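You operate a simulated robot arm through the tools that you are given. There is no shell and no other tool. Be economical: measure what you need, move in short steps, check, and stop when the job is done.

Carry out the task below with a simulated two-armed robot. There is one attempt and no reset: what you move stays moved.

TASK
Carry the grey tray with black grips with both arms and set it on the bench area marked final work.

The check looks at the end state, three seconds after you hand in, the way a careful person would. Anything else that was tipped, shoved, dropped, spilled or broken makes it a failure.

THE ROBOT
Two 7-joint arms with two-finger parallel grippers on one trunk, on a base that drives. Base frame: it is fixed to the floor where the robot stands at the start and does not move with it; the origin is under the middle of the robot, x ahead of it, y to its left, z up; the surface under the hand at the start is at about z = 900. Lengths are in mm, angles in degrees, forces in N, time in s.
The left shoulder is at the start at [20, 113, 1297], the right one opposite. With the tool pointing down near the work surface each hand reaches from about 180 to 600 mm from the robot's upright axis, wherever it stands, measured 20 degrees to its own side. Places, roughly: bench area marked final work [-700, -1700, 900]. Payload 1.57 kg a hand.
The tool frame of a hand sits at the grasp point between the pads (the TCP): z along the fingers, y along the line on which they close. The tips reach 30 mm beyond it. Largest opening 80 mm; finger width 17, thickness 12; the body of the gripper, 40 by 82 mm, starts 80 mm behind the TCP.
Orientation is that of the tool frame in the base frame, as [roll, pitch, yaw] about the fixed x, y, z axes, in that order (R = Rz(yaw) Ry(pitch) Rx(roll)). With the fingers straight down and closing along the base's y, the tool's x points along the base's -x, its y along +y and its z along -z.

THE INTERFACE
- The arms move only by the tool nudge_tool. It takes "left_targets", "right_targets" or both (then of equal length, played together; a hand with none holds still); each is text: rows parted by semicolons, each of 6 numbers parted by spaces: the shift along the tool's x, y, z in m, then the turn, a rotation vector about the tool's x, y, z in degrees. In form: x y z wx wy wz; .... A call has 1 to 20 rows; each row shifts and turns the commanded pose from where the row before left it, along the tool's axes as they then stand. "left_fingers" and "right_fingers" are, for a hand that has rows, the finger opening in m, from 0 to 0.08, set as the call begins (left out, the last holds). A row lasts 0.2 s, in which the tool goes at most 50 mm and 8.6 degrees; a call with a longer step from one row to the next is refused whole, and so is a gripper value outside its range. A pose out of reach is approached as far as the arm can. The call stops where the force on the tool passes 40 N (or 10 N more than at its start, if that is more) or the arm is blocked; 0.2 s more then pass. Each finger travels about 45 mm/s and halts on what it meets, pressing with about 21 N; the grip force reading is that of the motor and also rises with nothing between the fingers. The clock runs only during rows and for 0.2 s after the last one: add rows that do not move to give the fingers time. It gives the time, the measured TCP pose, the force on the tool (base axes), the opening and the grip force at its end, in the units of the frame above (readings bear some noise), with the torque about the TCP (base axes, N m) and any sound that the robot's microphone picked up, and new pictures: "pictures" is both (left out), scene, wrist or none (wrist: the cameras of the hands that moved).
- Cameras (640 x 400 px; columns grow to the right, rows downward): "scene" is now at [94.3, -8.1, 1408.8]; the picture's right is [-0.10, -0.99, 0.00], its down [-0.69, 0.07, -0.73] and it looks along [0.72, -0.07, -0.69] (base axes); focal length 237 px, centre (320, 200). "left" rides on the left gripper at [72, 7, -122] in its tool frame; the picture's right is [-0.09, 1.00, 0.00], its down [-0.84, -0.08, -0.54] and it looks along [-0.54, -0.05, 0.84] (tool axes); focal length 238 px, centre (320, 200). "right" rides on the right gripper at [72, -7, -122] in its tool frame; the picture's right is [0.09, 1.00, 0.00], its down [-0.84, 0.08, -0.54] and it looks along [-0.54, 0.05, 0.84] (tool axes); focal length 238 px, centre (320, 200). There is no depth. A picture from a camera that has moved, and an enlarged one, comes with that camera's place and axes in the base frame and with its lens.
- raise_lower(by): slides the trunk up (or, below 0, down) by that many mm; the arms and the scene camera ride with it, the base frame stays. It gives what a move gives, with no picture.
- roll_base(legs): drives the robot by 1 to 6 legs, each [ahead, left, turn to the left] in mm, mm and degrees, along the robot's own axes; the way and the turn of a leg run together, so that a leg with both is an arc; at most 1500 mm and 180 degrees a leg. The arms and the cameras ride along, it lands a little off, and it stops where it bumps. It gives what a move gives, and a new picture of the scene camera.
- head_to(pan, tilt): turns the head with the scene camera to pan (to the left, within 80 degrees either way) and tilt (down, from -29 to 69), counted from straight ahead of the robot. It gives what a move gives, and a new picture of the scene camera.
- inspect(camera, box): a new picture of the part [left, top, right, bottom] of that camera's present view, enlarged. It takes no simulated time.
- sign_off(): hands the job in; it is judged then, once.

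Work in short steps. Places have to be worked out from the pictures, the camera data and where the tool is seen: move nearer, look again, correct. Check each grasp and each placing, and mend what went wrong. You have 120 turns and 260 pictures in all, those below and enlarged ones among them. Open the grippers and draw the arms clear of the work before you hand the job in, unless the task says otherwise; then end with one line.

The tools are called by a JSON object that holds its "method" and its "body". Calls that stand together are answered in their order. nudge_tool: Moves the arms, as the interface text tells. Its arguments: {"type":"object","properties":{"left_targets":{"type":"string"},"left_fingers":{"type":"number"},"right_targets":{"type":"string"},"right_fingers":{"type":"number"},"pictures":{"type":"string","enum":["both","scene","wrist","none"]}},"required":[]} The other tools are called the same way: raise_lower (by) slides the trunk up or down; roll_base (legs) drives the base; head_to (pan, tilt) turns the head that bears the scene camera; inspect (camera, box) takes an enlarged picture of a part of a camera's view; sign_off () hands the job in.

At the start:

```text
time_s: 0.0
left_eef_pos: [475.5, 155.3, 1239.4]
left_tool_rot: [180.0, -0.1, 180.0]
left_force: [0.3, 0.5, 1.0]
left_wrist_torque: [-0.01, 0.02, 0.0]
left_gripper_width: 79.9
left_gripper_force: 0.0
right_eef_pos: [353.6, -190.2, 1179.8]
right_tool_rot: [180.0, -0.1, 180.0]
right_force: [0.0, -0.3, 0.7]
right_wrist_torque: [0.0, 0.0, 0.01]
right_gripper_width: 80.0
right_gripper_force: 0.0
trunk travel left (down, up): [-350.0, 220.0]
robot x, y, heading: [3.7, -2.4, 0.1]
head pan, tilt: [-5.7, 43.5]
```

scene: 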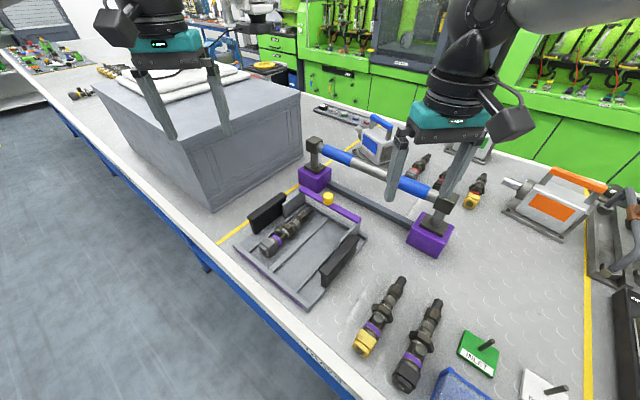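
right: 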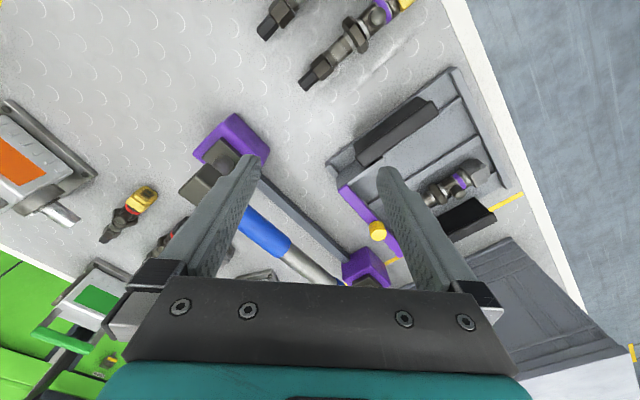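
left: 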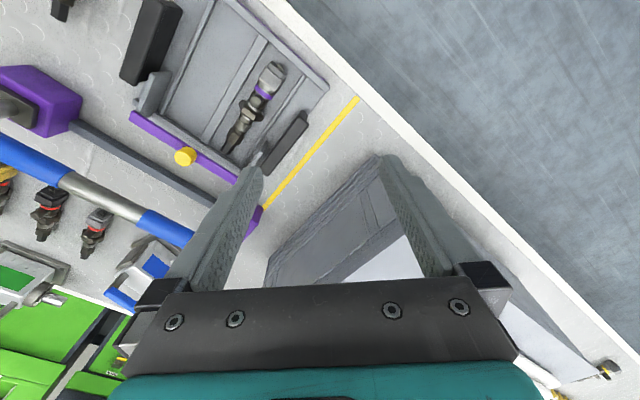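

The tray lies ahead of the robot, turned about 45°, with a loose connector in it. I'll enlarge the view to measure its grips.

{"method": "inspect", "body": {"camera": "scene", "box": [210, 160, 390, 320]}}

{"method": "inspect", "body": {"camera": "right", "box": [310, 50, 530, 270]}}

{"method": "inspect", "body": {"camera": "left", "box": [100, 0, 340, 220]}}

```text
2.50 times, centred on (300, 240) of scene
camera zoom: at [94.3, -8.1, 1408.8], right [-0.1, -0.99, 0.0], down [-0.69, 0.07, -0.73], along [0.72, -0.07, -0.69], focal length 591 px, centre (370, 100)
```

zoom: 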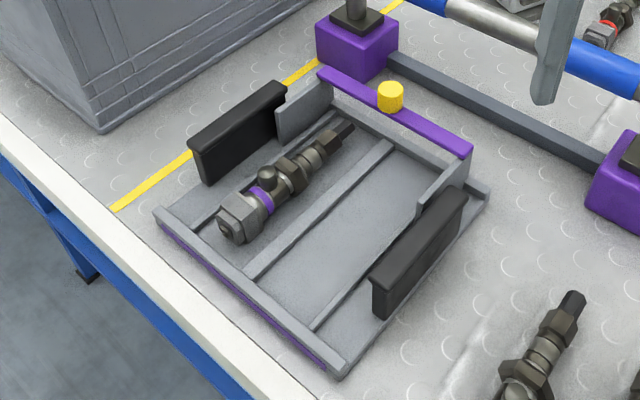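

```text
1.82 times, centred on (420, 160) of right
camera zoom: at [281.5, -196.4, 1300.3], right [-0.09, 1.0, 0.0], down [0.84, 0.08, 0.54], along [0.54, 0.05, -0.84], focal length 433 px, centre (138, 273)
```

zoom: 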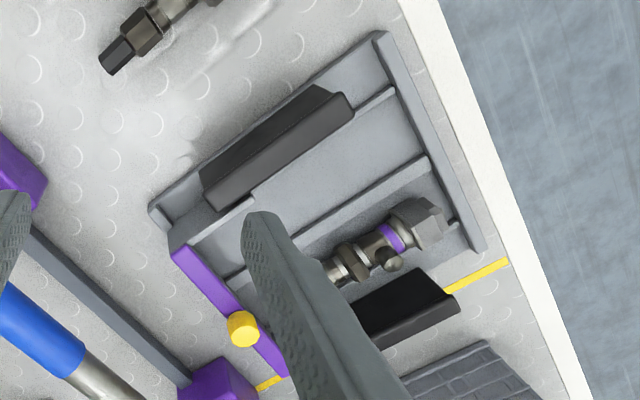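

```text
1.82 times, centred on (220, 110) of left
camera zoom: at [402.8, 161.7, 1360.0], right [0.09, 1.0, 0.0], down [0.84, -0.08, 0.54], along [0.54, -0.05, -0.84], focal length 433 px, centre (502, 364)
```

zoom: 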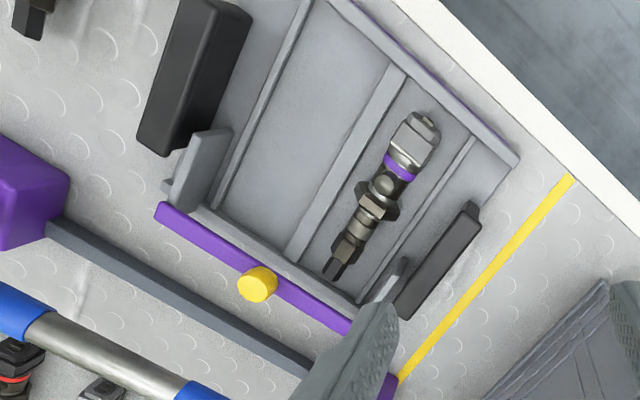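

The grips are about 230 mm apart, with tops near z 968. The tray is parallel to the bench edge, about 45° off my heading. Before driving I'll look toward the destination.

{"method": "head_to", "body": {"pan": -80, "tilt": 25}}

{"method": "head_to", "body": {"pan": 75, "tilt": 35}}

```text
time_s: 1.5
left_eef_pos: [475.2, 155.0, 1236.8]
left_tool_rot: [-180.0, -0.1, -180.0]
left_force: [-0.6, -0.2, -1.0]
left_wrist_torque: [0.02, 0.01, -0.01]
left_gripper_width: 79.8
left_gripper_force: 0.0
right_eef_pos: [354.0, -189.2, 1179.8]
right_tool_rot: [180.0, -0.1, -180.0]
right_force: [-0.2, 0.0, -0.2]
right_wrist_torque: [-0.01, 0.02, -0.01]
right_gripper_width: 79.7
right_gripper_force: 0.0
trunk travel left (down, up): [-350.0, 220.0]
robot x, y, heading: [-1.0, 0.2, -0.0]
head pan, tilt: [-80.0, 25.0]
camera scene: at [28.3, -90.5, 1437.2], right [-0.98, -0.17, 0.0], down [-0.07, 0.42, -0.91], along [0.16, -0.89, -0.42], focal length 237 px, centre (320, 200)
```

scene: 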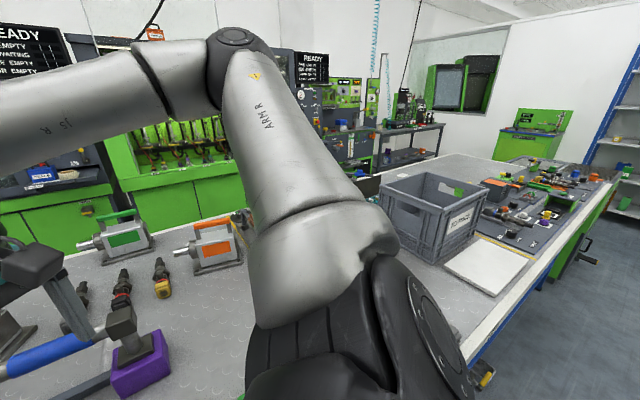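

```text
time_s: 3.9
left_eef_pos: [475.1, 154.0, 1238.6]
left_tool_rot: [180.0, 0.0, 180.0]
left_force: [0.1, -0.5, 0.1]
left_wrist_torque: [-0.01, 0.01, -0.01]
left_gripper_width: 80.0
left_gripper_force: 0.1
right_eef_pos: [353.0, -189.6, 1178.2]
right_tool_rot: [179.9, 0.0, 179.9]
right_force: [-0.1, 0.0, -0.3]
right_wrist_torque: [0.0, 0.01, 0.01]
right_gripper_width: 79.8
right_gripper_force: 0.1
trunk travel left (down, up): [-350.0, 220.0]
robot x, y, heading: [-0.4, 0.9, 0.0]
head pan, tilt: [75.0, 35.0]
camera scene: at [35.0, 85.2, 1421.5], right [0.97, -0.26, 0.0], down [-0.15, -0.55, -0.82], along [0.21, 0.79, -0.57], focal length 237 px, centre (320, 200)
```

scene: 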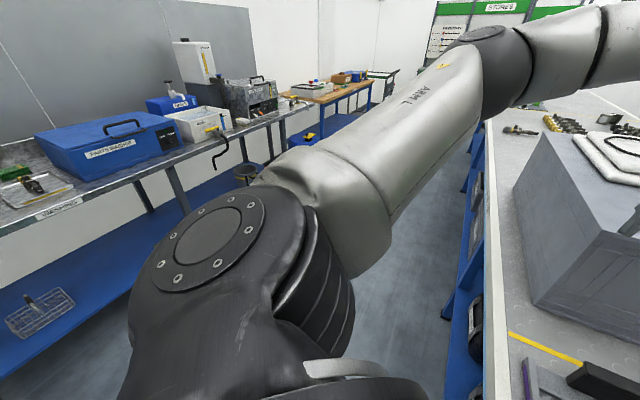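

The destination is further along this same bench, to the lower right. I'll raise the trunk for clearance, back off slightly, turn 45° right to square up to the bench, then slide left in front of the tray.

{"method": "raise_lower", "body": {"by": 80}}

{"method": "head_to", "body": {"pan": 0, "tilt": 50}}

{"method": "roll_base", "body": {"legs": [[-57, 57, 0], [0, 0, -45]]}}

```text
time_s: 5.0
left_eef_pos: [475.0, 154.7, 1317.9]
left_tool_rot: [-179.9, 0.0, -180.0]
left_force: [0.1, 0.0, 0.1]
left_wrist_torque: [0.0, -0.02, 0.0]
left_gripper_width: 80.0
left_gripper_force: 0.1
right_eef_pos: [354.0, -189.5, 1258.7]
right_tool_rot: [180.0, -0.1, 179.9]
right_force: [-0.5, -0.3, -0.3]
right_wrist_torque: [0.0, 0.0, 0.04]
right_gripper_width: 80.0
right_gripper_force: 0.1
trunk travel left (down, up): [-430.0, 140.0]
robot x, y, heading: [0.3, 2.4, 0.2]
head pan, tilt: [75.0, 35.0]
```

```text
time_s: 6.5
left_eef_pos: [475.5, 155.1, 1318.2]
left_tool_rot: [179.9, 0.1, 180.0]
left_force: [0.0, 0.9, 0.6]
left_wrist_torque: [-0.01, -0.04, -0.04]
left_gripper_width: 80.1
left_gripper_force: 0.1
right_eef_pos: [353.3, -189.4, 1259.0]
right_tool_rot: [180.0, 0.1, -179.9]
right_force: [-0.5, -0.3, 0.4]
right_wrist_torque: [0.0, -0.03, 0.01]
right_gripper_width: 80.1
right_gripper_force: 0.1
trunk travel left (down, up): [-430.0, 140.0]
robot x, y, heading: [-1.6, 0.4, -0.1]
head pan, tilt: [0.0, 50.0]
camera scene: at [89.2, 0.3, 1479.8], right [0.0, -1.0, 0.0], down [-0.77, 0.0, -0.64], along [0.64, 0.0, -0.77], focal length 237 px, centre (320, 200)
```

scene: 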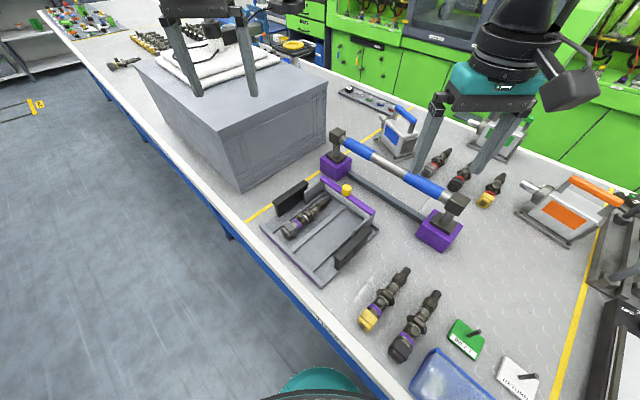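

```text
time_s: 9.6
left_eef_pos: [387.4, -170.2, 1317.8]
left_tool_rot: [179.9, 0.0, 134.8]
left_force: [0.3, 0.4, -1.2]
left_wrist_torque: [0.01, 0.01, 0.01]
left_gripper_width: 80.3
left_gripper_force: 0.1
right_eef_pos: [57.1, -326.3, 1258.8]
right_tool_rot: [-180.0, 0.0, 134.9]
right_force: [-0.4, 0.7, 0.4]
right_wrist_torque: [0.0, -0.03, -0.03]
right_gripper_width: 79.9
right_gripper_force: 0.1
trunk travel left (down, up): [-430.0, 140.0]
robot x, y, heading: [-58.9, 58.8, -45.6]
head pan, tilt: [0.0, 50.0]
camera scene: at [6.0, -4.2, 1479.8], right [-0.71, -0.7, 0.0], down [-0.54, 0.54, -0.64], along [0.45, -0.46, -0.77], focal length 237 px, centre (320, 200)
```

scene: 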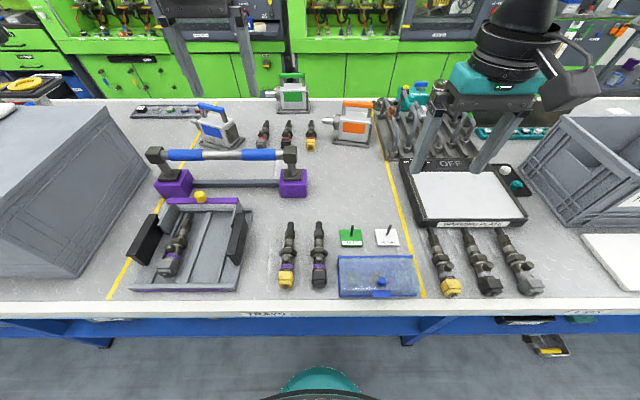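

Nicely square now. In robot-aligned axes the tray centre is about 396 ahead and 320 left, so I slide left 320.

{"method": "roll_base", "body": {"legs": [[0, 320, 0.5]]}}

```text
time_s: 11.8
left_eef_pos: [613.9, 58.0, 1318.4]
left_tool_rot: [-180.0, 0.0, 135.2]
left_force: [0.0, 1.1, -0.1]
left_wrist_torque: [0.0, 0.01, 0.0]
left_gripper_width: 80.3
left_gripper_force: 0.0
right_eef_pos: [284.5, -102.1, 1258.2]
right_tool_rot: [-179.9, -0.1, 135.1]
right_force: [-0.7, -0.1, 0.2]
right_wrist_torque: [-0.01, -0.01, 0.0]
right_gripper_width: 80.0
right_gripper_force: 0.1
trunk travel left (down, up): [-430.0, 140.0]
robot x, y, heading: [168.2, 280.8, -44.8]
head pan, tilt: [0.0, 50.0]
camera scene: at [231.5, 221.4, 1479.8], right [-0.7, -0.71, 0.0], down [-0.54, 0.54, -0.64], along [0.46, -0.45, -0.77], focal length 237 px, centre (320, 200)
```

scene: 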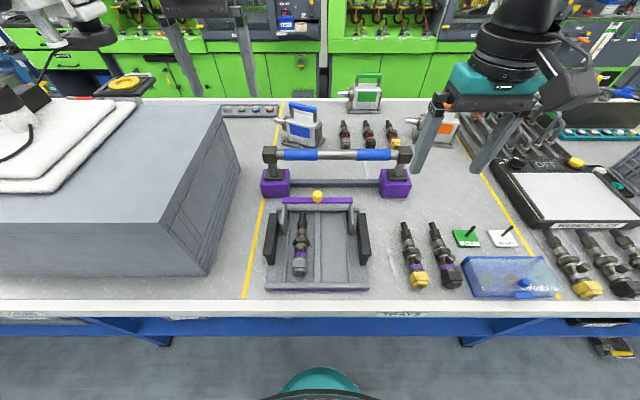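

Tray is square in front now. Enlarging to measure the grips.

{"method": "inspect", "body": {"camera": "scene", "box": [240, 170, 400, 300]}}

{"method": "inspect", "body": {"camera": "left", "box": [0, 0, 640, 400]}}

{"method": "inspect", "body": {"camera": "right", "box": [0, 0, 640, 400]}}

```text
3.08 times, centred on (320, 235) of scene
camera zoom: at [231.5, 221.4, 1479.8], right [-0.7, -0.71, 0.0], down [-0.54, 0.54, -0.64], along [0.46, -0.45, -0.77], focal length 728 px, centre (320, 92)
```

zoom: 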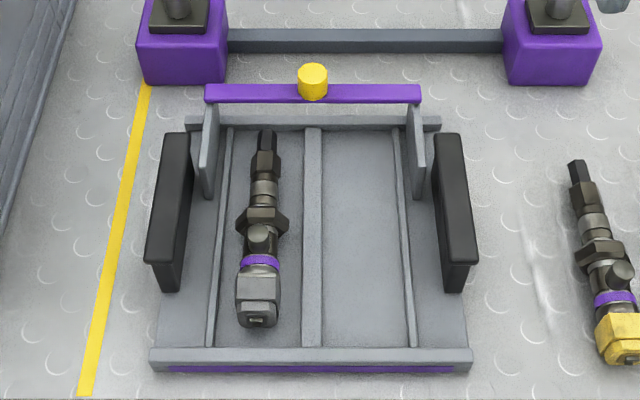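

```text
1.00 times, centred on (320, 200) of left (not enlarged: the box is as wide or as high as the picture)
camera zoom: at [567.2, 113.2, 1439.9], right [0.77, 0.64, 0.0], down [0.54, -0.64, 0.54], along [0.35, -0.42, -0.84], focal length 238 px, centre (320, 200)
```

zoom: 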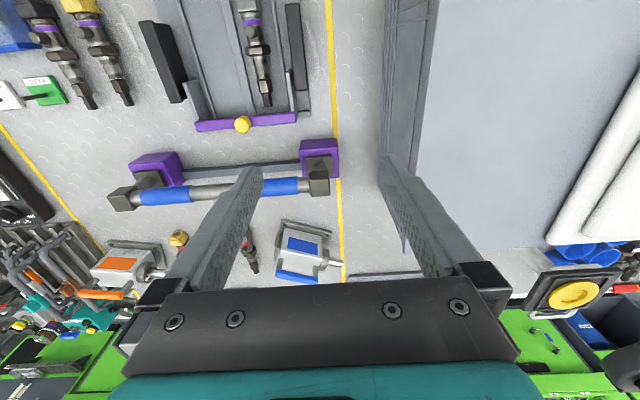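

```text
1.00 times, centred on (320, 200) of right (not enlarged: the box is as wide or as high as the picture)
camera zoom: at [229.2, -55.2, 1380.4], right [0.64, 0.77, 0.0], down [0.65, -0.53, 0.54], along [0.42, -0.34, -0.84], focal length 238 px, centre (320, 200)
```

zoom: 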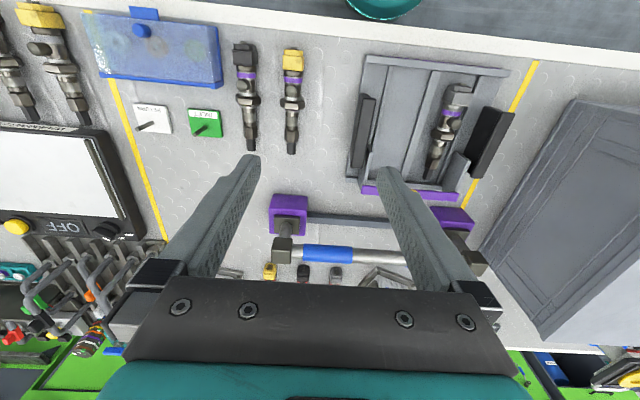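

Grip tops are about 27 mm wide, spanning ~347–470 ahead; the gate uprights begin at ~441, so I'll grip at ~405. Bringing both hands above the grips at z≈1100.

{"method": "nudge_tool", "body": {"left_targets": "0.0085 -0.0041 0.027 0 0 0;0.0085 -0.0041 0.027 0 0 0;0.0085 -0.0041 0.027 0 0 0;0.0085 -0.0041 0.027 0 0 0;0.0085 -0.0041 0.027 0 0 0;0.0085 -0.0041 0.027 0 0 0;0.0085 -0.0041 0.027 0 0 0;0.0085 -0.0041 0.027 0 0 0;0 0 0 0 0 0", "right_targets": "-0.0065 0.0101 0.0198 0 0 0;-0.0065 0.0101 0.0198 0 0 0;-0.0065 0.0101 0.0198 0 0 0;-0.0065 0.0101 0.0198 0 0 0;-0.0065 0.0101 0.0198 0 0 0;-0.0065 0.0101 0.0198 0 0 0;-0.0065 0.0101 0.0198 0 0 0;-0.0065 0.0101 0.0198 0 0 0;0 0 0 0 0 0", "left_fingers": 0.08, "right_fingers": 0.08}}

```text
time_s: 13.8
left_eef_pos: [541.7, 83.2, 1101.3]
left_tool_rot: [180.0, 0.1, 135.3]
left_force: [0.4, 1.0, 0.5]
left_wrist_torque: [0.0, 0.01, -0.01]
left_gripper_width: 79.9
left_gripper_force: 0.0
right_eef_pos: [355.2, -84.7, 1113.1]
right_tool_rot: [-180.0, 0.1, 135.3]
right_force: [0.1, -0.5, 0.1]
right_wrist_torque: [0.0, -0.02, 0.0]
right_gripper_width: 80.0
right_gripper_force: 0.0
right hand out of reach, approached as far as the arm can: row 7, 8
trunk travel left (down, up): [-430.0, 140.0]
robot x, y, heading: [166.8, 278.1, -44.9]
head pan, tilt: [0.0, 50.0]
camera scene: at [231.1, 220.9, 1479.8], right [-0.7, -0.71, 0.0], down [-0.54, 0.54, -0.64], along [0.46, -0.45, -0.77], focal length 237 px, centre (320, 200)
camera right: at [299.2, -39.3, 1235.0], right [0.64, 0.77, 0.0], down [0.65, -0.53, 0.54], along [0.42, -0.34, -0.84], focal length 238 px, centre (320, 200)
camera left: at [495.1, 137.8, 1223.9], right [0.77, 0.64, 0.0], down [0.54, -0.64, 0.54], along [0.35, -0.42, -0.84], focal length 238 px, centre (320, 200)
```

scene: 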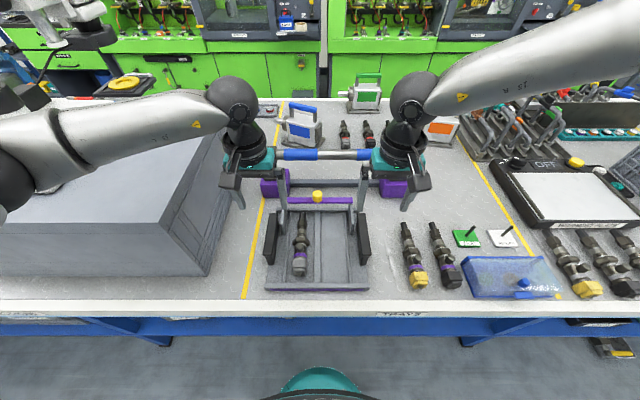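
right: 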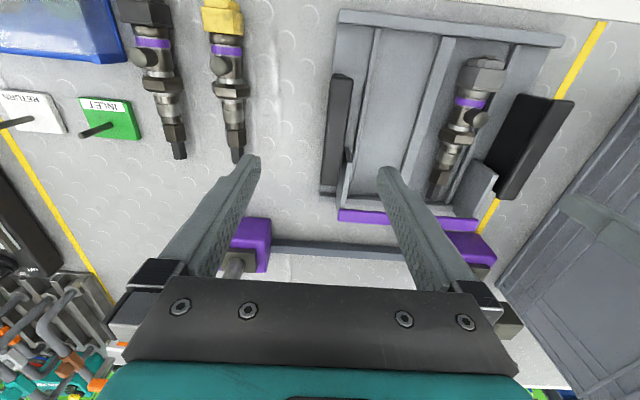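
left: 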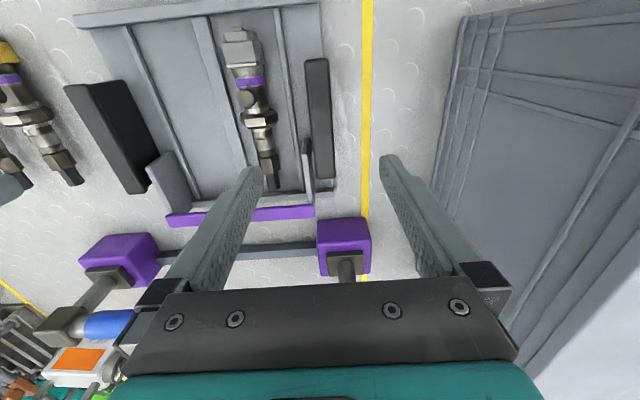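

Left is in place; the right hand stalled ~20 mm short inboard. I'll try the remaining inward shift alone to see whether it's a true limit.

{"method": "nudge_tool", "body": {"right_targets": "0 0.01 0 0 0 0;0 0.009 0 0 0 0;0 0 0 0 0 0", "pictures": "none"}}

```text
time_s: 14.6
left_eef_pos: [541.7, 81.4, 1101.5]
left_tool_rot: [179.9, 0.0, 135.2]
left_force: [0.3, -0.3, -0.7]
left_wrist_torque: [-0.01, 0.0, -0.02]
left_gripper_width: 79.9
left_gripper_force: 0.0
right_eef_pos: [356.6, -74.4, 1120.6]
right_tool_rot: [179.8, 0.1, 135.3]
right_force: [0.5, -0.4, -0.4]
right_wrist_torque: [0.0, -0.01, 0.03]
right_gripper_width: 80.3
right_gripper_force: 0.1
right hand out of reach, approached as far as the arm can: row 1, 2
trunk travel left (down, up): [-430.0, 140.0]
robot x, y, heading: [167.0, 278.6, -45.0]
head pan, tilt: [0.0, 50.0]
```

The right arm seems to be at a joint limit in this posture. I'll raise it, go further forward, and come down again from there to unfold the arm differently.

{"method": "nudge_tool", "body": {"right_targets": "0 -0.01 -0.03 0 0 0;0 -0.009 -0.04 0 0 0;-0.02 0 -0.04 0 0 0;-0.02 0 -0.03 0 0 0;-0.03 0 0 0 0 0;-0.03 0 0 0 0 0;0 0 0.03 0 0 0;0 0 0.03 0 0 0;0 0 0.03 0 0 0;0 0 0.03 0 0 0;0 0 0.02 0 0 0;0 0 0 0 0 0", "pictures": "none"}}

```text
time_s: 17.2
left_eef_pos: [542.8, 83.2, 1102.4]
left_tool_rot: [180.0, 0.0, 135.3]
left_force: [-0.4, -0.1, -0.4]
left_wrist_torque: [-0.02, 0.03, -0.01]
left_gripper_width: 79.9
left_gripper_force: 0.0
right_eef_pos: [367.8, -154.0, 1131.3]
right_tool_rot: [179.9, 0.2, 135.2]
right_force: [1.3, -0.1, 0.1]
right_wrist_torque: [-0.01, 0.01, -0.03]
right_gripper_width: 80.0
right_gripper_force: 0.1
right hand out of reach, approached as far as the arm can: row 6, 8, 9, 10, 11
trunk travel left (down, up): [-430.0, 140.0]
robot x, y, heading: [167.5, 281.8, -44.9]
head pan, tilt: [0.0, 50.0]
```

The right hand hits a downward limit with the trunk raised. I'll lift both hands relative to the trunk, then lower the trunk instead.

{"method": "nudge_tool", "body": {"left_targets": "0 0 -0.03 0 0 0;0 0 -0.03 0 0 0;0 0 -0.03 0 0 0;0 0 -0.02 0 0 0;0 0 0 0 0 0", "right_targets": "0.02 0 -0.03 0 0 0;0.03 0 -0.03 0 0 0;0.03 0 -0.03 0 0 0;0.02 0 -0.02 0 0 0;0 0 0 0 0 0", "pictures": "scene"}}

```text
time_s: 18.4
left_eef_pos: [542.0, 82.6, 1212.0]
left_tool_rot: [-179.9, 0.0, 135.2]
left_force: [0.2, -0.2, 0.9]
left_wrist_torque: [0.0, 0.04, -0.01]
left_gripper_width: 79.8
left_gripper_force: 0.0
right_eef_pos: [296.5, -83.4, 1241.5]
right_tool_rot: [180.0, 0.1, 135.2]
right_force: [0.2, 1.1, 0.9]
right_wrist_torque: [0.01, 0.04, -0.05]
right_gripper_width: 80.0
right_gripper_force: 0.2
trunk travel left (down, up): [-430.0, 140.0]
robot x, y, heading: [166.9, 286.4, -44.7]
head pan, tilt: [0.0, 50.0]
camera scene: at [231.4, 220.8, 1479.7], right [-0.7, -0.71, 0.0], down [-0.54, 0.54, -0.64], along [0.46, -0.45, -0.77], focal length 237 px, centre (320, 200)
```

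scene: 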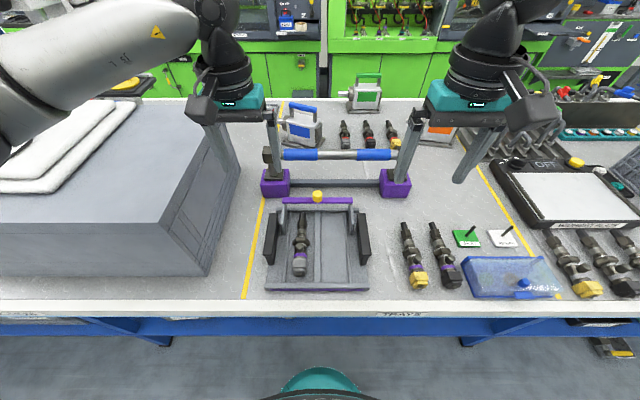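

Now lowering the trunk 150 mm.

{"method": "raise_lower", "body": {"by": -150}}

{"method": "nudge_tool", "body": {"right_targets": "-0.014 0.015 0 0 0 0;-0.014 0.015 0 0 0 0;-0.014 0.015 0 0 0 0;-0.014 0.0145 0 0 0 0;0 0 0 0 0 0"}}

```text
time_s: 20.1
left_eef_pos: [540.9, 81.4, 1061.3]
left_tool_rot: [179.9, -0.1, 135.4]
left_force: [-0.2, -0.4, 0.7]
left_wrist_torque: [-0.02, 0.03, 0.0]
left_gripper_width: 79.8
left_gripper_force: 0.1
right_eef_pos: [296.1, -83.7, 1091.4]
right_tool_rot: [-179.9, 0.1, 135.2]
right_force: [-1.0, -1.2, 0.0]
right_wrist_torque: [0.02, -0.01, 0.0]
right_gripper_width: 80.1
right_gripper_force: 0.1
trunk travel left (down, up): [-280.0, 290.0]
robot x, y, heading: [168.9, 281.7, -44.8]
head pan, tilt: [0.0, 50.0]
```

```text
time_s: 21.3
left_eef_pos: [541.6, 80.4, 1062.6]
left_tool_rot: [-180.0, 0.0, 135.1]
left_force: [0.2, 0.6, 0.3]
left_wrist_torque: [-0.01, 0.02, 0.0]
left_gripper_width: 80.2
left_gripper_force: 0.1
right_eef_pos: [378.3, -81.1, 1091.3]
right_tool_rot: [179.9, 0.0, 135.1]
right_force: [-0.2, 0.5, 0.4]
right_wrist_torque: [-0.03, -0.03, 0.0]
right_gripper_width: 79.8
right_gripper_force: 0.1
trunk travel left (down, up): [-280.0, 290.0]
robot x, y, heading: [167.2, 280.6, -44.6]
head pan, tilt: [0.0, 50.0]
camera scene: at [230.9, 221.1, 1329.8], right [-0.7, -0.71, 0.0], down [-0.54, 0.54, -0.64], along [0.46, -0.45, -0.77], focal length 237 px, centre (320, 200)
camera right: at [322.6, -34.7, 1213.5], right [0.64, 0.77, 0.0], down [0.65, -0.53, 0.54], along [0.42, -0.35, -0.84], focal length 238 px, centre (320, 200)
```

scene: 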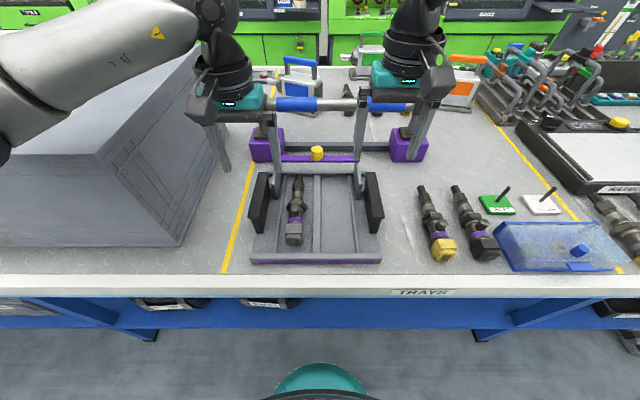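
right: 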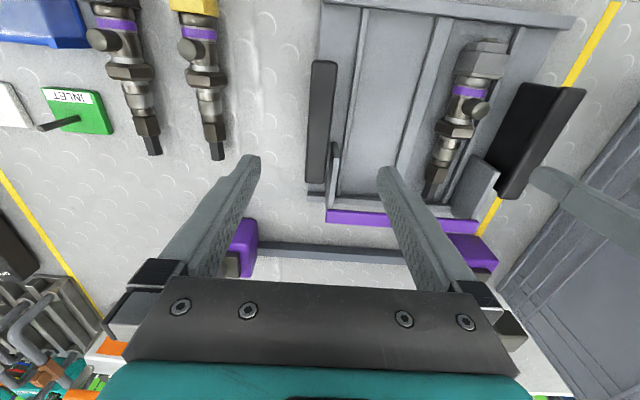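

Right hand is well centred over its grip. Check left's camera and re-measure from the lower scene view.

{"method": "inspect", "body": {"camera": "left", "box": [0, 0, 640, 400]}}

{"method": "inspect", "body": {"camera": "scene", "box": [230, 130, 410, 270]}}

```text
1.00 times, centred on (320, 200) of left (not enlarged: the box is as wide or as high as the picture)
camera zoom: at [494.6, 137.3, 1184.2], right [0.77, 0.64, 0.0], down [0.54, -0.64, 0.54], along [0.35, -0.42, -0.84], focal length 238 px, centre (320, 200)
```

zoom: 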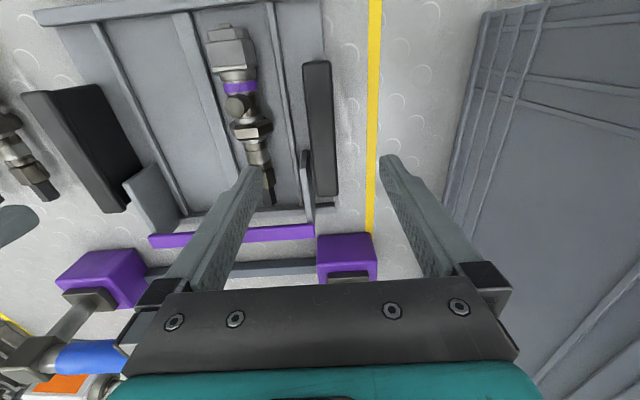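

```text
2.86 times, centred on (320, 200) of scene
camera zoom: at [230.9, 221.1, 1329.8], right [-0.7, -0.71, 0.0], down [-0.54, 0.54, -0.64], along [0.46, -0.45, -0.77], focal length 676 px, centre (320, 200)
```

zoom: 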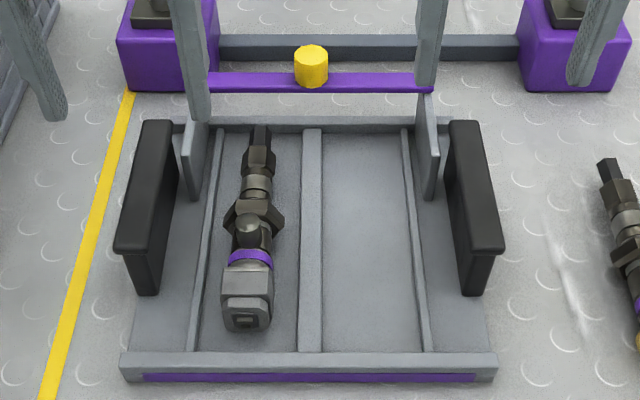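

Both hands are centred over the grips. I narrow to 46 mm (to keep clear of the connector) and descend to z≈1012, just above the grips.

{"method": "nudge_tool", "body": {"left_targets": "0 0 0 0 0 0;0 0 0 0 0 0;0 0 0.01 0 0 0;0 0 0.02 0 0 0;0 0 0.02 0 0 0;0 0 0 0 0 0", "right_targets": "0 0 0 0 0 0;0 0 0 0 0 0;0 0 0.03 0 0 0;0 0 0.03 0 0 0;0 0 0.02 0 0 0;0 0 0 0 0 0", "left_fingers": 0.046, "right_fingers": 0.046}}

```text
time_s: 22.7
left_eef_pos: [540.8, 81.8, 1010.9]
left_tool_rot: [-180.0, 0.0, 135.2]
left_force: [0.2, -0.6, 0.2]
left_wrist_torque: [-0.02, -0.03, 0.0]
left_gripper_width: 45.8
left_gripper_force: 0.0
right_eef_pos: [377.0, -80.2, 1012.7]
right_tool_rot: [179.9, 0.1, 135.2]
right_force: [-0.6, -0.3, 0.4]
right_wrist_torque: [0.04, 0.01, 0.04]
right_gripper_width: 46.1
right_gripper_force: 0.0
trunk travel left (down, up): [-280.0, 290.0]
robot x, y, heading: [164.2, 283.1, -45.0]
head pan, tilt: [0.0, 50.0]
camera scene: at [231.0, 221.0, 1329.8], right [-0.7, -0.71, 0.0], down [-0.54, 0.54, -0.64], along [0.46, -0.45, -0.77], focal length 237 px, centre (320, 200)
camera right: at [321.5, -34.4, 1133.5], right [0.64, 0.77, 0.0], down [0.65, -0.53, 0.54], along [0.42, -0.34, -0.84], focal length 238 px, centre (320, 200)
camera left: at [494.5, 136.7, 1133.5], right [0.77, 0.64, 0.0], down [0.54, -0.64, 0.54], along [0.35, -0.42, -0.84], focal length 238 px, centre (320, 200)
```

scene: 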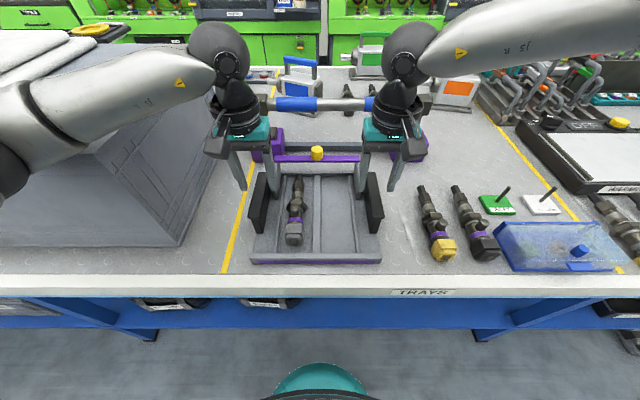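
right: 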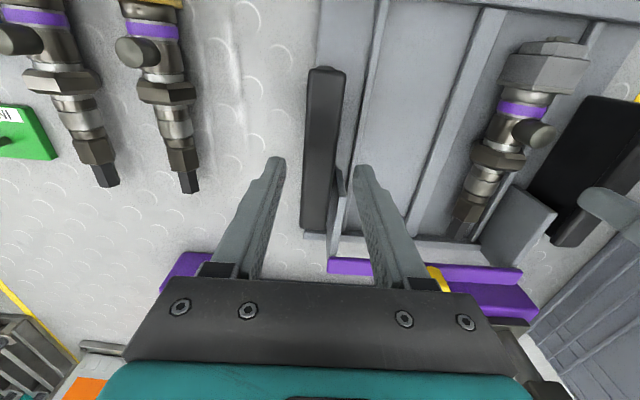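
left: 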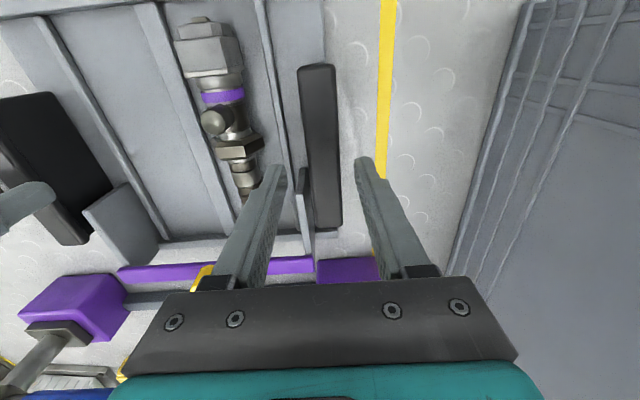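

The fingers straddle both grips, but the gate uprights are close on the far side, so I shift both hands 13 mm toward the robot, then descend to z≈960.

{"method": "nudge_tool", "body": {"left_targets": "0.013 0 0 0 0 0;0 0 0.015 0 0 0;0 0 0.015 0 0 0;0 0 0.01 0 0 0;0 0 0.01 0 0 0;0 0 0 0 0 0", "right_targets": "0.013 0.002 0 0 0 0;0 0 0.015 0 0 0;0 0 0.015 0 0 0;0 0 0.01 0 0 0;0 0 0.012 0 0 0;0 0 0 0 0 0"}}

```text
time_s: 24.3
left_eef_pos: [545.0, 72.8, 995.9]
left_tool_rot: [-178.8, 5.0, 135.9]
left_force: [-0.1, -0.7, -0.4]
left_wrist_torque: [0.01, 0.03, 0.0]
left_gripper_width: 46.0
left_gripper_force: 0.1
right_eef_pos: [353.2, -73.7, 966.6]
right_tool_rot: [179.6, 0.2, 135.2]
right_force: [0.8, 0.3, -0.5]
right_wrist_torque: [-0.04, -0.01, -0.02]
right_gripper_width: 46.8
right_gripper_force: 0.9
right hand out of reach, approached as far as the arm can: row 3, 4, 5
trunk travel left (down, up): [-280.0, 290.0]
robot x, y, heading: [167.7, 282.1, -44.7]
head pan, tilt: [0.0, 50.0]
stopped in row 6 (left hand): the arm was blocked; the commanded pose is now the measured one
camera scene: at [228.7, 220.1, 1327.7], right [-0.7, -0.71, 0.0], down [-0.54, 0.54, -0.64], along [0.46, -0.45, -0.77], focal length 237 px, centre (320, 200)
camera right: at [297.5, -28.4, 1087.8], right [0.64, 0.77, 0.01], down [0.65, -0.54, 0.54], along [0.42, -0.34, -0.84], focal length 238 px, centre (320, 200)
camera left: at [491.4, 137.0, 1110.5], right [0.76, 0.65, -0.01], down [0.52, -0.6, 0.61], along [0.39, -0.47, -0.79], focal length 238 px, centre (320, 200)
```

scene: 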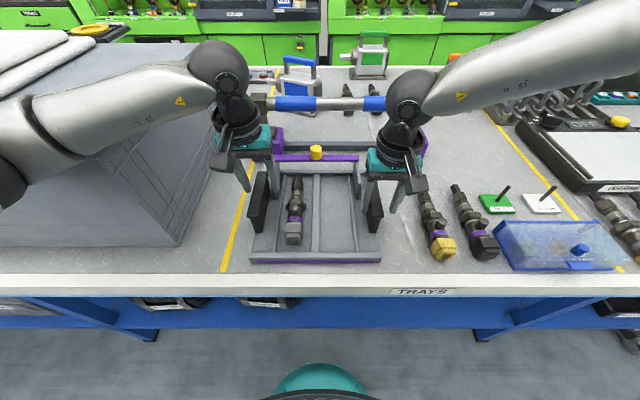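
right: 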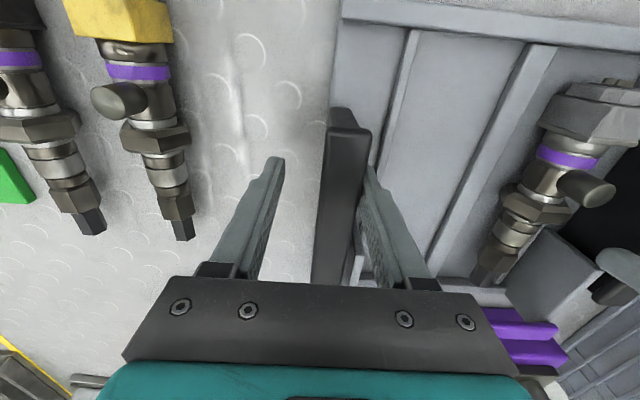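
left: 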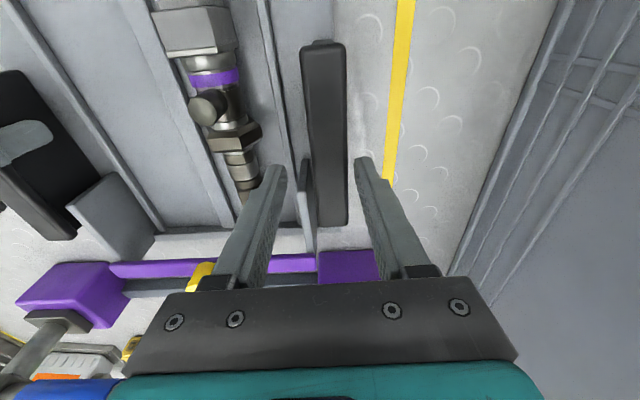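

The left arm was blocked without tool force – probably its elbow or forearm near the grey box. I'll lift both hands, re-level the left one, and look toward the left elbow.

{"method": "nudge_tool", "body": {"left_targets": "0 0 -0.02 0 0 0;0 0 -0.02 0 0 0;0 0 -0.02 0 0 0;0 0 0 0 0 0", "right_targets": "0 0 -0.02 0 0 0;0 0 -0.02 0 0 0;0 0 -0.02 0 0 0;0 0 0 0 0 0", "pictures": "none"}}

{"method": "head_to", "body": {"pan": 50, "tilt": 40}}

```text
time_s: 25.3
left_eef_pos: [543.9, 79.5, 1050.9]
left_tool_rot: [-179.0, 4.2, 135.7]
left_force: [-0.9, 0.0, 0.0]
left_wrist_torque: [0.0, -0.04, 0.03]
left_gripper_width: 46.1
left_gripper_force: 0.1
right_eef_pos: [355.9, -74.1, 1029.0]
right_tool_rot: [179.8, 0.1, 135.3]
right_force: [-0.2, -0.5, 0.1]
right_wrist_torque: [0.01, 0.02, -0.02]
right_gripper_width: 46.0
right_gripper_force: 0.1
trunk travel left (down, up): [-280.0, 290.0]
robot x, y, heading: [166.4, 282.5, -44.7]
head pan, tilt: [0.0, 50.0]
```

```text
time_s: 26.5
left_eef_pos: [542.6, 79.1, 1052.1]
left_tool_rot: [-178.9, 4.2, 135.9]
left_force: [-0.3, 0.8, -0.1]
left_wrist_torque: [0.01, 0.01, 0.01]
left_gripper_width: 45.9
left_gripper_force: 0.1
right_eef_pos: [356.3, -73.5, 1028.9]
right_tool_rot: [179.9, 0.1, 135.1]
right_force: [0.4, 0.8, 0.5]
right_wrist_torque: [0.0, 0.01, 0.01]
right_gripper_width: 45.9
right_gripper_force: 0.1
trunk travel left (down, up): [-280.0, 290.0]
robot x, y, heading: [167.6, 281.2, -44.9]
head pan, tilt: [50.0, 40.0]
camera scene: at [261.5, 282.8, 1343.9], right [0.09, -1.0, 0.0], down [-0.64, -0.06, -0.77], along [0.76, 0.07, -0.64], focal length 237 px, centre (320, 200)
```

scene: 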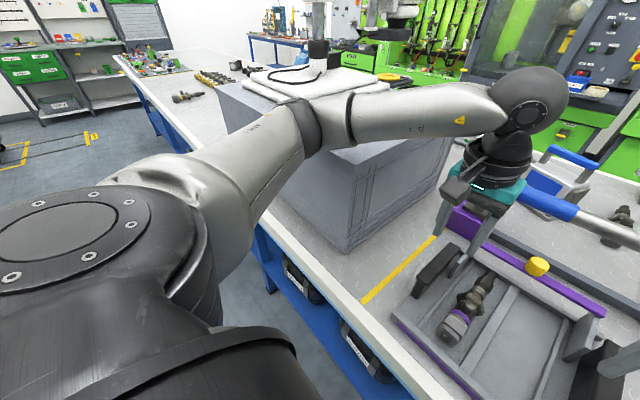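

The elbow sits right over the box corner, so it touched the box top. I'll look at the right arm's posture too before choosing a new stance.

{"method": "head_to", "body": {"pan": -50, "tilt": 30}}

```text
time_s: 28.2
left_eef_pos: [543.4, 78.9, 1052.7]
left_tool_rot: [-178.9, 4.3, 135.8]
left_force: [-1.0, 0.2, 0.7]
left_wrist_torque: [-0.01, 0.02, 0.03]
left_gripper_width: 45.8
left_gripper_force: 0.1
right_eef_pos: [355.6, -73.0, 1029.2]
right_tool_rot: [179.8, 0.1, 135.2]
right_force: [0.3, 0.5, 0.1]
right_wrist_torque: [0.02, -0.02, 0.0]
right_gripper_width: 46.0
right_gripper_force: 0.1
trunk travel left (down, up): [-280.0, 290.0]
robot x, y, heading: [169.3, 281.0, -45.0]
head pan, tilt: [-50.0, 30.0]
camera scene: at [169.3, 185.0, 1359.3], right [-1.0, 0.08, 0.0], down [0.04, 0.5, -0.87], along [-0.07, -0.86, -0.5], focal length 237 px, centre (320, 200)
```

scene: 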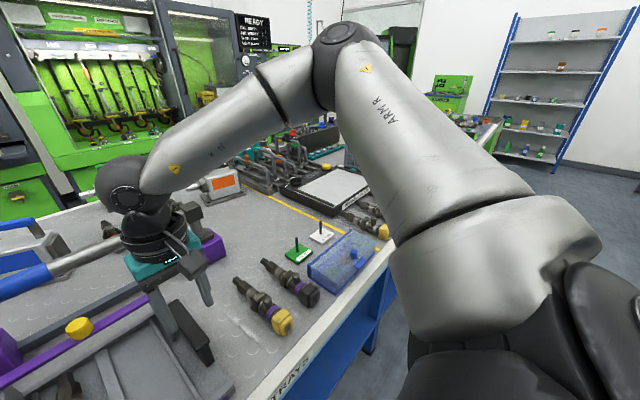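

The right elbow sits high (forearm steep, wrist limit) and the left elbow sits over the box. Backing the robot ~110 mm and lowering the trunk should fix both. First raise/level the hands, then back off.

{"method": "nudge_tool", "body": {"left_targets": "0 0 -0.025 -0.4 1.4 0.2;0 0 -0.025 -0.4 1.5 0.2;0 0 -0.02 -0.3 1.4 0.2;0 0 0 0 0 0", "right_targets": "0 0 -0.03 0 0 0;0 0 -0.03 0 0 0;0 0 -0.03 0 0 0;0 0 0 0 0 0", "pictures": "none"}}

{"method": "roll_base", "body": {"legs": [[-110, 0, 0]]}}

{"method": "head_to", "body": {"pan": 40, "tilt": 40}}

```text
time_s: 29.2
left_eef_pos: [541.0, 82.1, 1121.4]
left_tool_rot: [179.9, -0.1, 135.2]
left_force: [0.0, 0.1, 0.7]
left_wrist_torque: [0.02, 0.0, 0.0]
left_gripper_width: 46.0
left_gripper_force: 0.1
right_eef_pos: [356.8, -74.6, 1120.6]
right_tool_rot: [179.8, 0.0, 135.1]
right_force: [0.1, -0.3, 0.0]
right_wrist_torque: [-0.04, -0.02, 0.0]
right_gripper_width: 45.9
right_gripper_force: 0.0
trunk travel left (down, up): [-280.0, 290.0]
robot x, y, heading: [167.3, 282.7, -44.8]
head pan, tilt: [-50.0, 30.0]
```

```text
time_s: 30.4
left_eef_pos: [461.1, 160.9, 1121.7]
left_tool_rot: [179.9, 0.1, 135.2]
left_force: [-0.5, 0.4, -0.2]
left_wrist_torque: [-0.02, -0.01, 0.0]
left_gripper_width: 46.0
left_gripper_force: 0.1
right_eef_pos: [278.1, 1.7, 1117.9]
right_tool_rot: [179.8, 0.1, 135.2]
right_force: [-0.1, 0.1, 0.1]
right_wrist_torque: [-0.01, 0.0, -0.01]
right_gripper_width: 45.7
right_gripper_force: 0.0
trunk travel left (down, up): [-280.0, 290.0]
robot x, y, heading: [90.4, 356.5, -44.9]
head pan, tilt: [-50.0, 30.0]
camera scene: at [90.6, 263.0, 1359.4], right [-1.0, 0.08, 0.0], down [0.04, 0.5, -0.87], along [-0.07, -0.86, -0.5], focal length 237 px, centre (320, 200)
```

scene: 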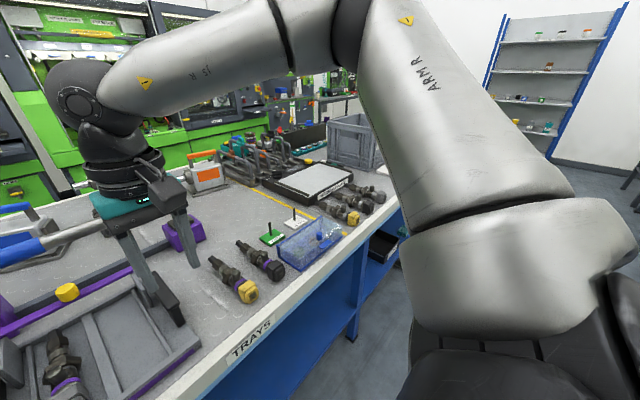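

```text
time_s: 32.1
left_eef_pos: [463.4, 160.2, 1121.6]
left_tool_rot: [179.9, 0.0, 135.3]
left_force: [0.0, 0.4, 0.2]
left_wrist_torque: [0.01, 0.0, 0.01]
left_gripper_width: 45.8
left_gripper_force: 0.0
right_eef_pos: [278.7, 3.1, 1118.4]
right_tool_rot: [179.8, 0.1, 135.1]
right_force: [-0.2, 0.1, -0.1]
right_wrist_torque: [-0.01, 0.02, 0.01]
right_gripper_width: 46.0
right_gripper_force: 0.1
trunk travel left (down, up): [-280.0, 290.0]
robot x, y, heading: [93.3, 360.1, -44.6]
head pan, tilt: [40.0, 40.0]
camera scene: at [183.8, 345.0, 1343.9], right [-0.08, -1.0, 0.0], down [-0.64, 0.05, -0.77], along [0.76, -0.06, -0.64], focal length 237 px, centre (320, 200)
```

scene: 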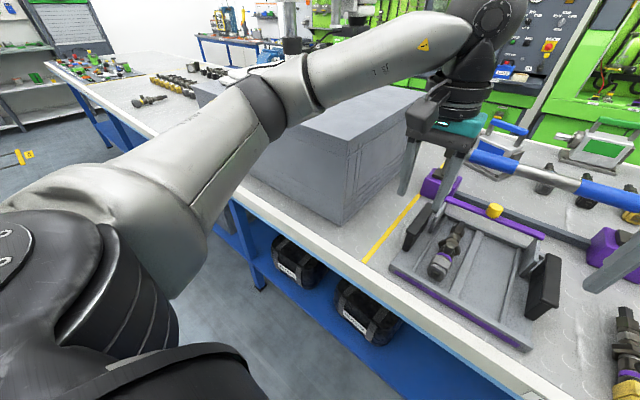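

The left elbow is now in front of the box, not above it. Lowering the trunk 90 mm, then bringing the hands forward above the grips.

{"method": "raise_lower", "body": {"by": -90}}

```text
time_s: 33.3
left_eef_pos: [463.9, 160.4, 1031.5]
left_tool_rot: [179.9, 0.0, 135.3]
left_force: [-0.6, -0.5, -0.2]
left_wrist_torque: [0.01, 0.03, -0.03]
left_gripper_width: 46.2
left_gripper_force: 0.1
right_eef_pos: [278.1, 3.6, 1028.4]
right_tool_rot: [179.8, 0.0, 135.3]
right_force: [0.0, 0.2, -0.1]
right_wrist_torque: [-0.02, 0.01, -0.01]
right_gripper_width: 45.9
right_gripper_force: 0.1
trunk travel left (down, up): [-190.0, 380.0]
robot x, y, heading: [89.1, 361.8, -44.7]
head pan, tilt: [40.0, 40.0]
```

{"method": "nudge_tool", "body": {"left_targets": "-0.0243 0 0 0 0 0;-0.0243 0 0 0 0 0;-0.0243 -0.001 0 0 0 0;-0.0243 0 0 0 0 0;0 0 0 0 0 0", "right_targets": "-0.0294 0.003 0 0 0 0;-0.0294 0.003 0 0 0 0;-0.0294 0.003 0 0 0 0;-0.0294 0.004 0 0 0 0;0 0 0 0 0 0"}}

```text
time_s: 34.5
left_eef_pos: [530.7, 90.1, 1032.7]
left_tool_rot: [179.9, 0.0, 135.1]
left_force: [-0.5, 0.4, -0.2]
left_wrist_torque: [0.03, 0.02, -0.01]
left_gripper_width: 45.9
left_gripper_force: 0.1
right_eef_pos: [321.5, -67.4, 1028.7]
right_tool_rot: [179.8, 0.1, 135.1]
right_force: [0.6, -0.4, -0.3]
right_wrist_torque: [-0.02, 0.03, 0.01]
right_gripper_width: 46.6
right_gripper_force: 0.1
right hand out of reach, approached as far as the arm can: row 3, 4
trunk travel left (down, up): [-190.0, 380.0]
robot x, y, heading: [87.1, 364.1, -44.7]
head pan, tilt: [40.0, 40.0]
camera scene: at [183.8, 345.2, 1253.9], right [-0.08, -1.0, 0.0], down [-0.64, 0.05, -0.77], along [0.76, -0.06, -0.64], focal length 237 px, centre (320, 200)
camera right: at [265.6, -22.7, 1148.9], right [0.64, 0.77, 0.0], down [0.65, -0.54, 0.54], along [0.42, -0.34, -0.84], focal length 238 px, centre (320, 200)
camera left: at [484.7, 145.7, 1154.1], right [0.77, 0.64, 0.0], down [0.54, -0.65, 0.54], along [0.35, -0.42, -0.84], focal length 238 px, centre (320, 200)
```

scene: 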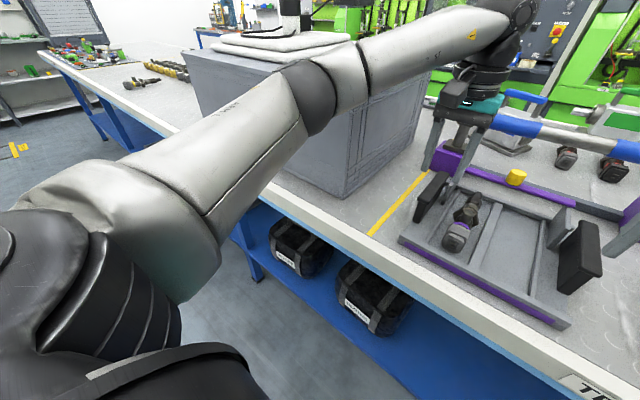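
right: 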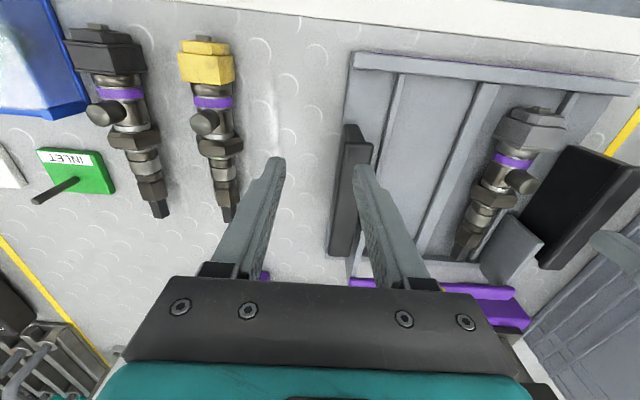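
left: 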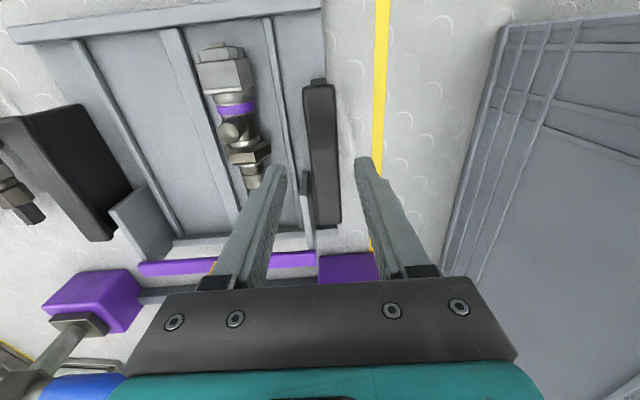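

The left hand is fine. The right hand again hits a joint limit, ~50 mm short. I'll test whether changing the right tool's yaw frees it (in clear air): rotate first, then forward.

{"method": "nudge_tool", "body": {"right_targets": "0.01 0 -0.02 0 0 0;0 0 -0.02 0 0 8;0 0 0 0 0 8;0 0 0 0 0 8;-0.02 0 0 0 0 0;-0.02 0 0 0 0 0;-0.02 0 0 0 0 0;0 0 0 0 0 0", "pictures": "none"}}

{"method": "head_to", "body": {"pan": -40, "tilt": 25}}

```text
time_s: 36.3
left_eef_pos: [530.7, 90.9, 1032.1]
left_tool_rot: [179.9, 0.0, 135.2]
left_force: [0.3, -0.2, 0.7]
left_wrist_torque: [0.0, 0.02, 0.0]
left_gripper_width: 46.0
left_gripper_force: 0.0
right_eef_pos: [311.0, -112.1, 1064.6]
right_tool_rot: [179.6, 0.1, 111.2]
right_force: [-0.2, -0.3, -0.4]
right_wrist_torque: [-0.01, -0.03, 0.02]
right_gripper_width: 46.1
right_gripper_force: 0.1
right hand out of reach, approached as far as the arm can: row 5, 6, 7
trunk travel left (down, up): [-190.0, 380.0]
robot x, y, heading: [87.4, 361.1, -44.9]
head pan, tilt: [40.0, 40.0]
```

```text
time_s: 37.9
left_eef_pos: [531.4, 89.0, 1031.8]
left_tool_rot: [179.9, 0.0, 135.2]
left_force: [-1.0, -0.1, 0.3]
left_wrist_torque: [-0.03, 0.04, 0.01]
left_gripper_width: 46.1
left_gripper_force: 0.0
right_eef_pos: [312.1, -112.7, 1065.0]
right_tool_rot: [179.7, 0.1, 111.2]
right_force: [-0.3, 0.4, -0.6]
right_wrist_torque: [0.0, 0.01, 0.01]
right_gripper_width: 46.2
right_gripper_force: 0.0
trunk travel left (down, up): [-190.0, 380.0]
robot x, y, heading: [89.6, 361.4, -45.1]
head pan, tilt: [-40.0, 25.0]
camera scene: at [107.5, 260.4, 1277.2], right [-1.0, -0.09, 0.0], down [-0.04, 0.42, -0.91], along [0.08, -0.9, -0.42], focal length 237 px, centre (320, 200)
```

scene: 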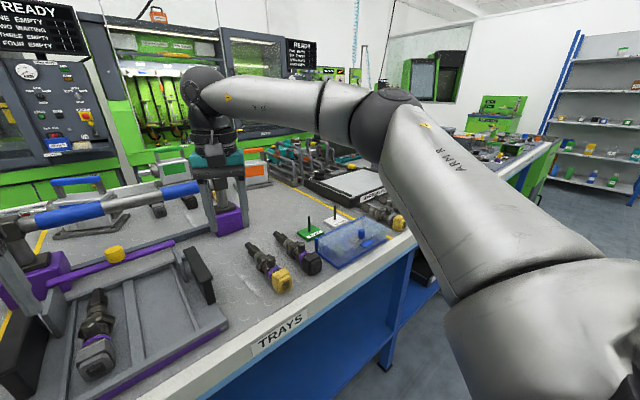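

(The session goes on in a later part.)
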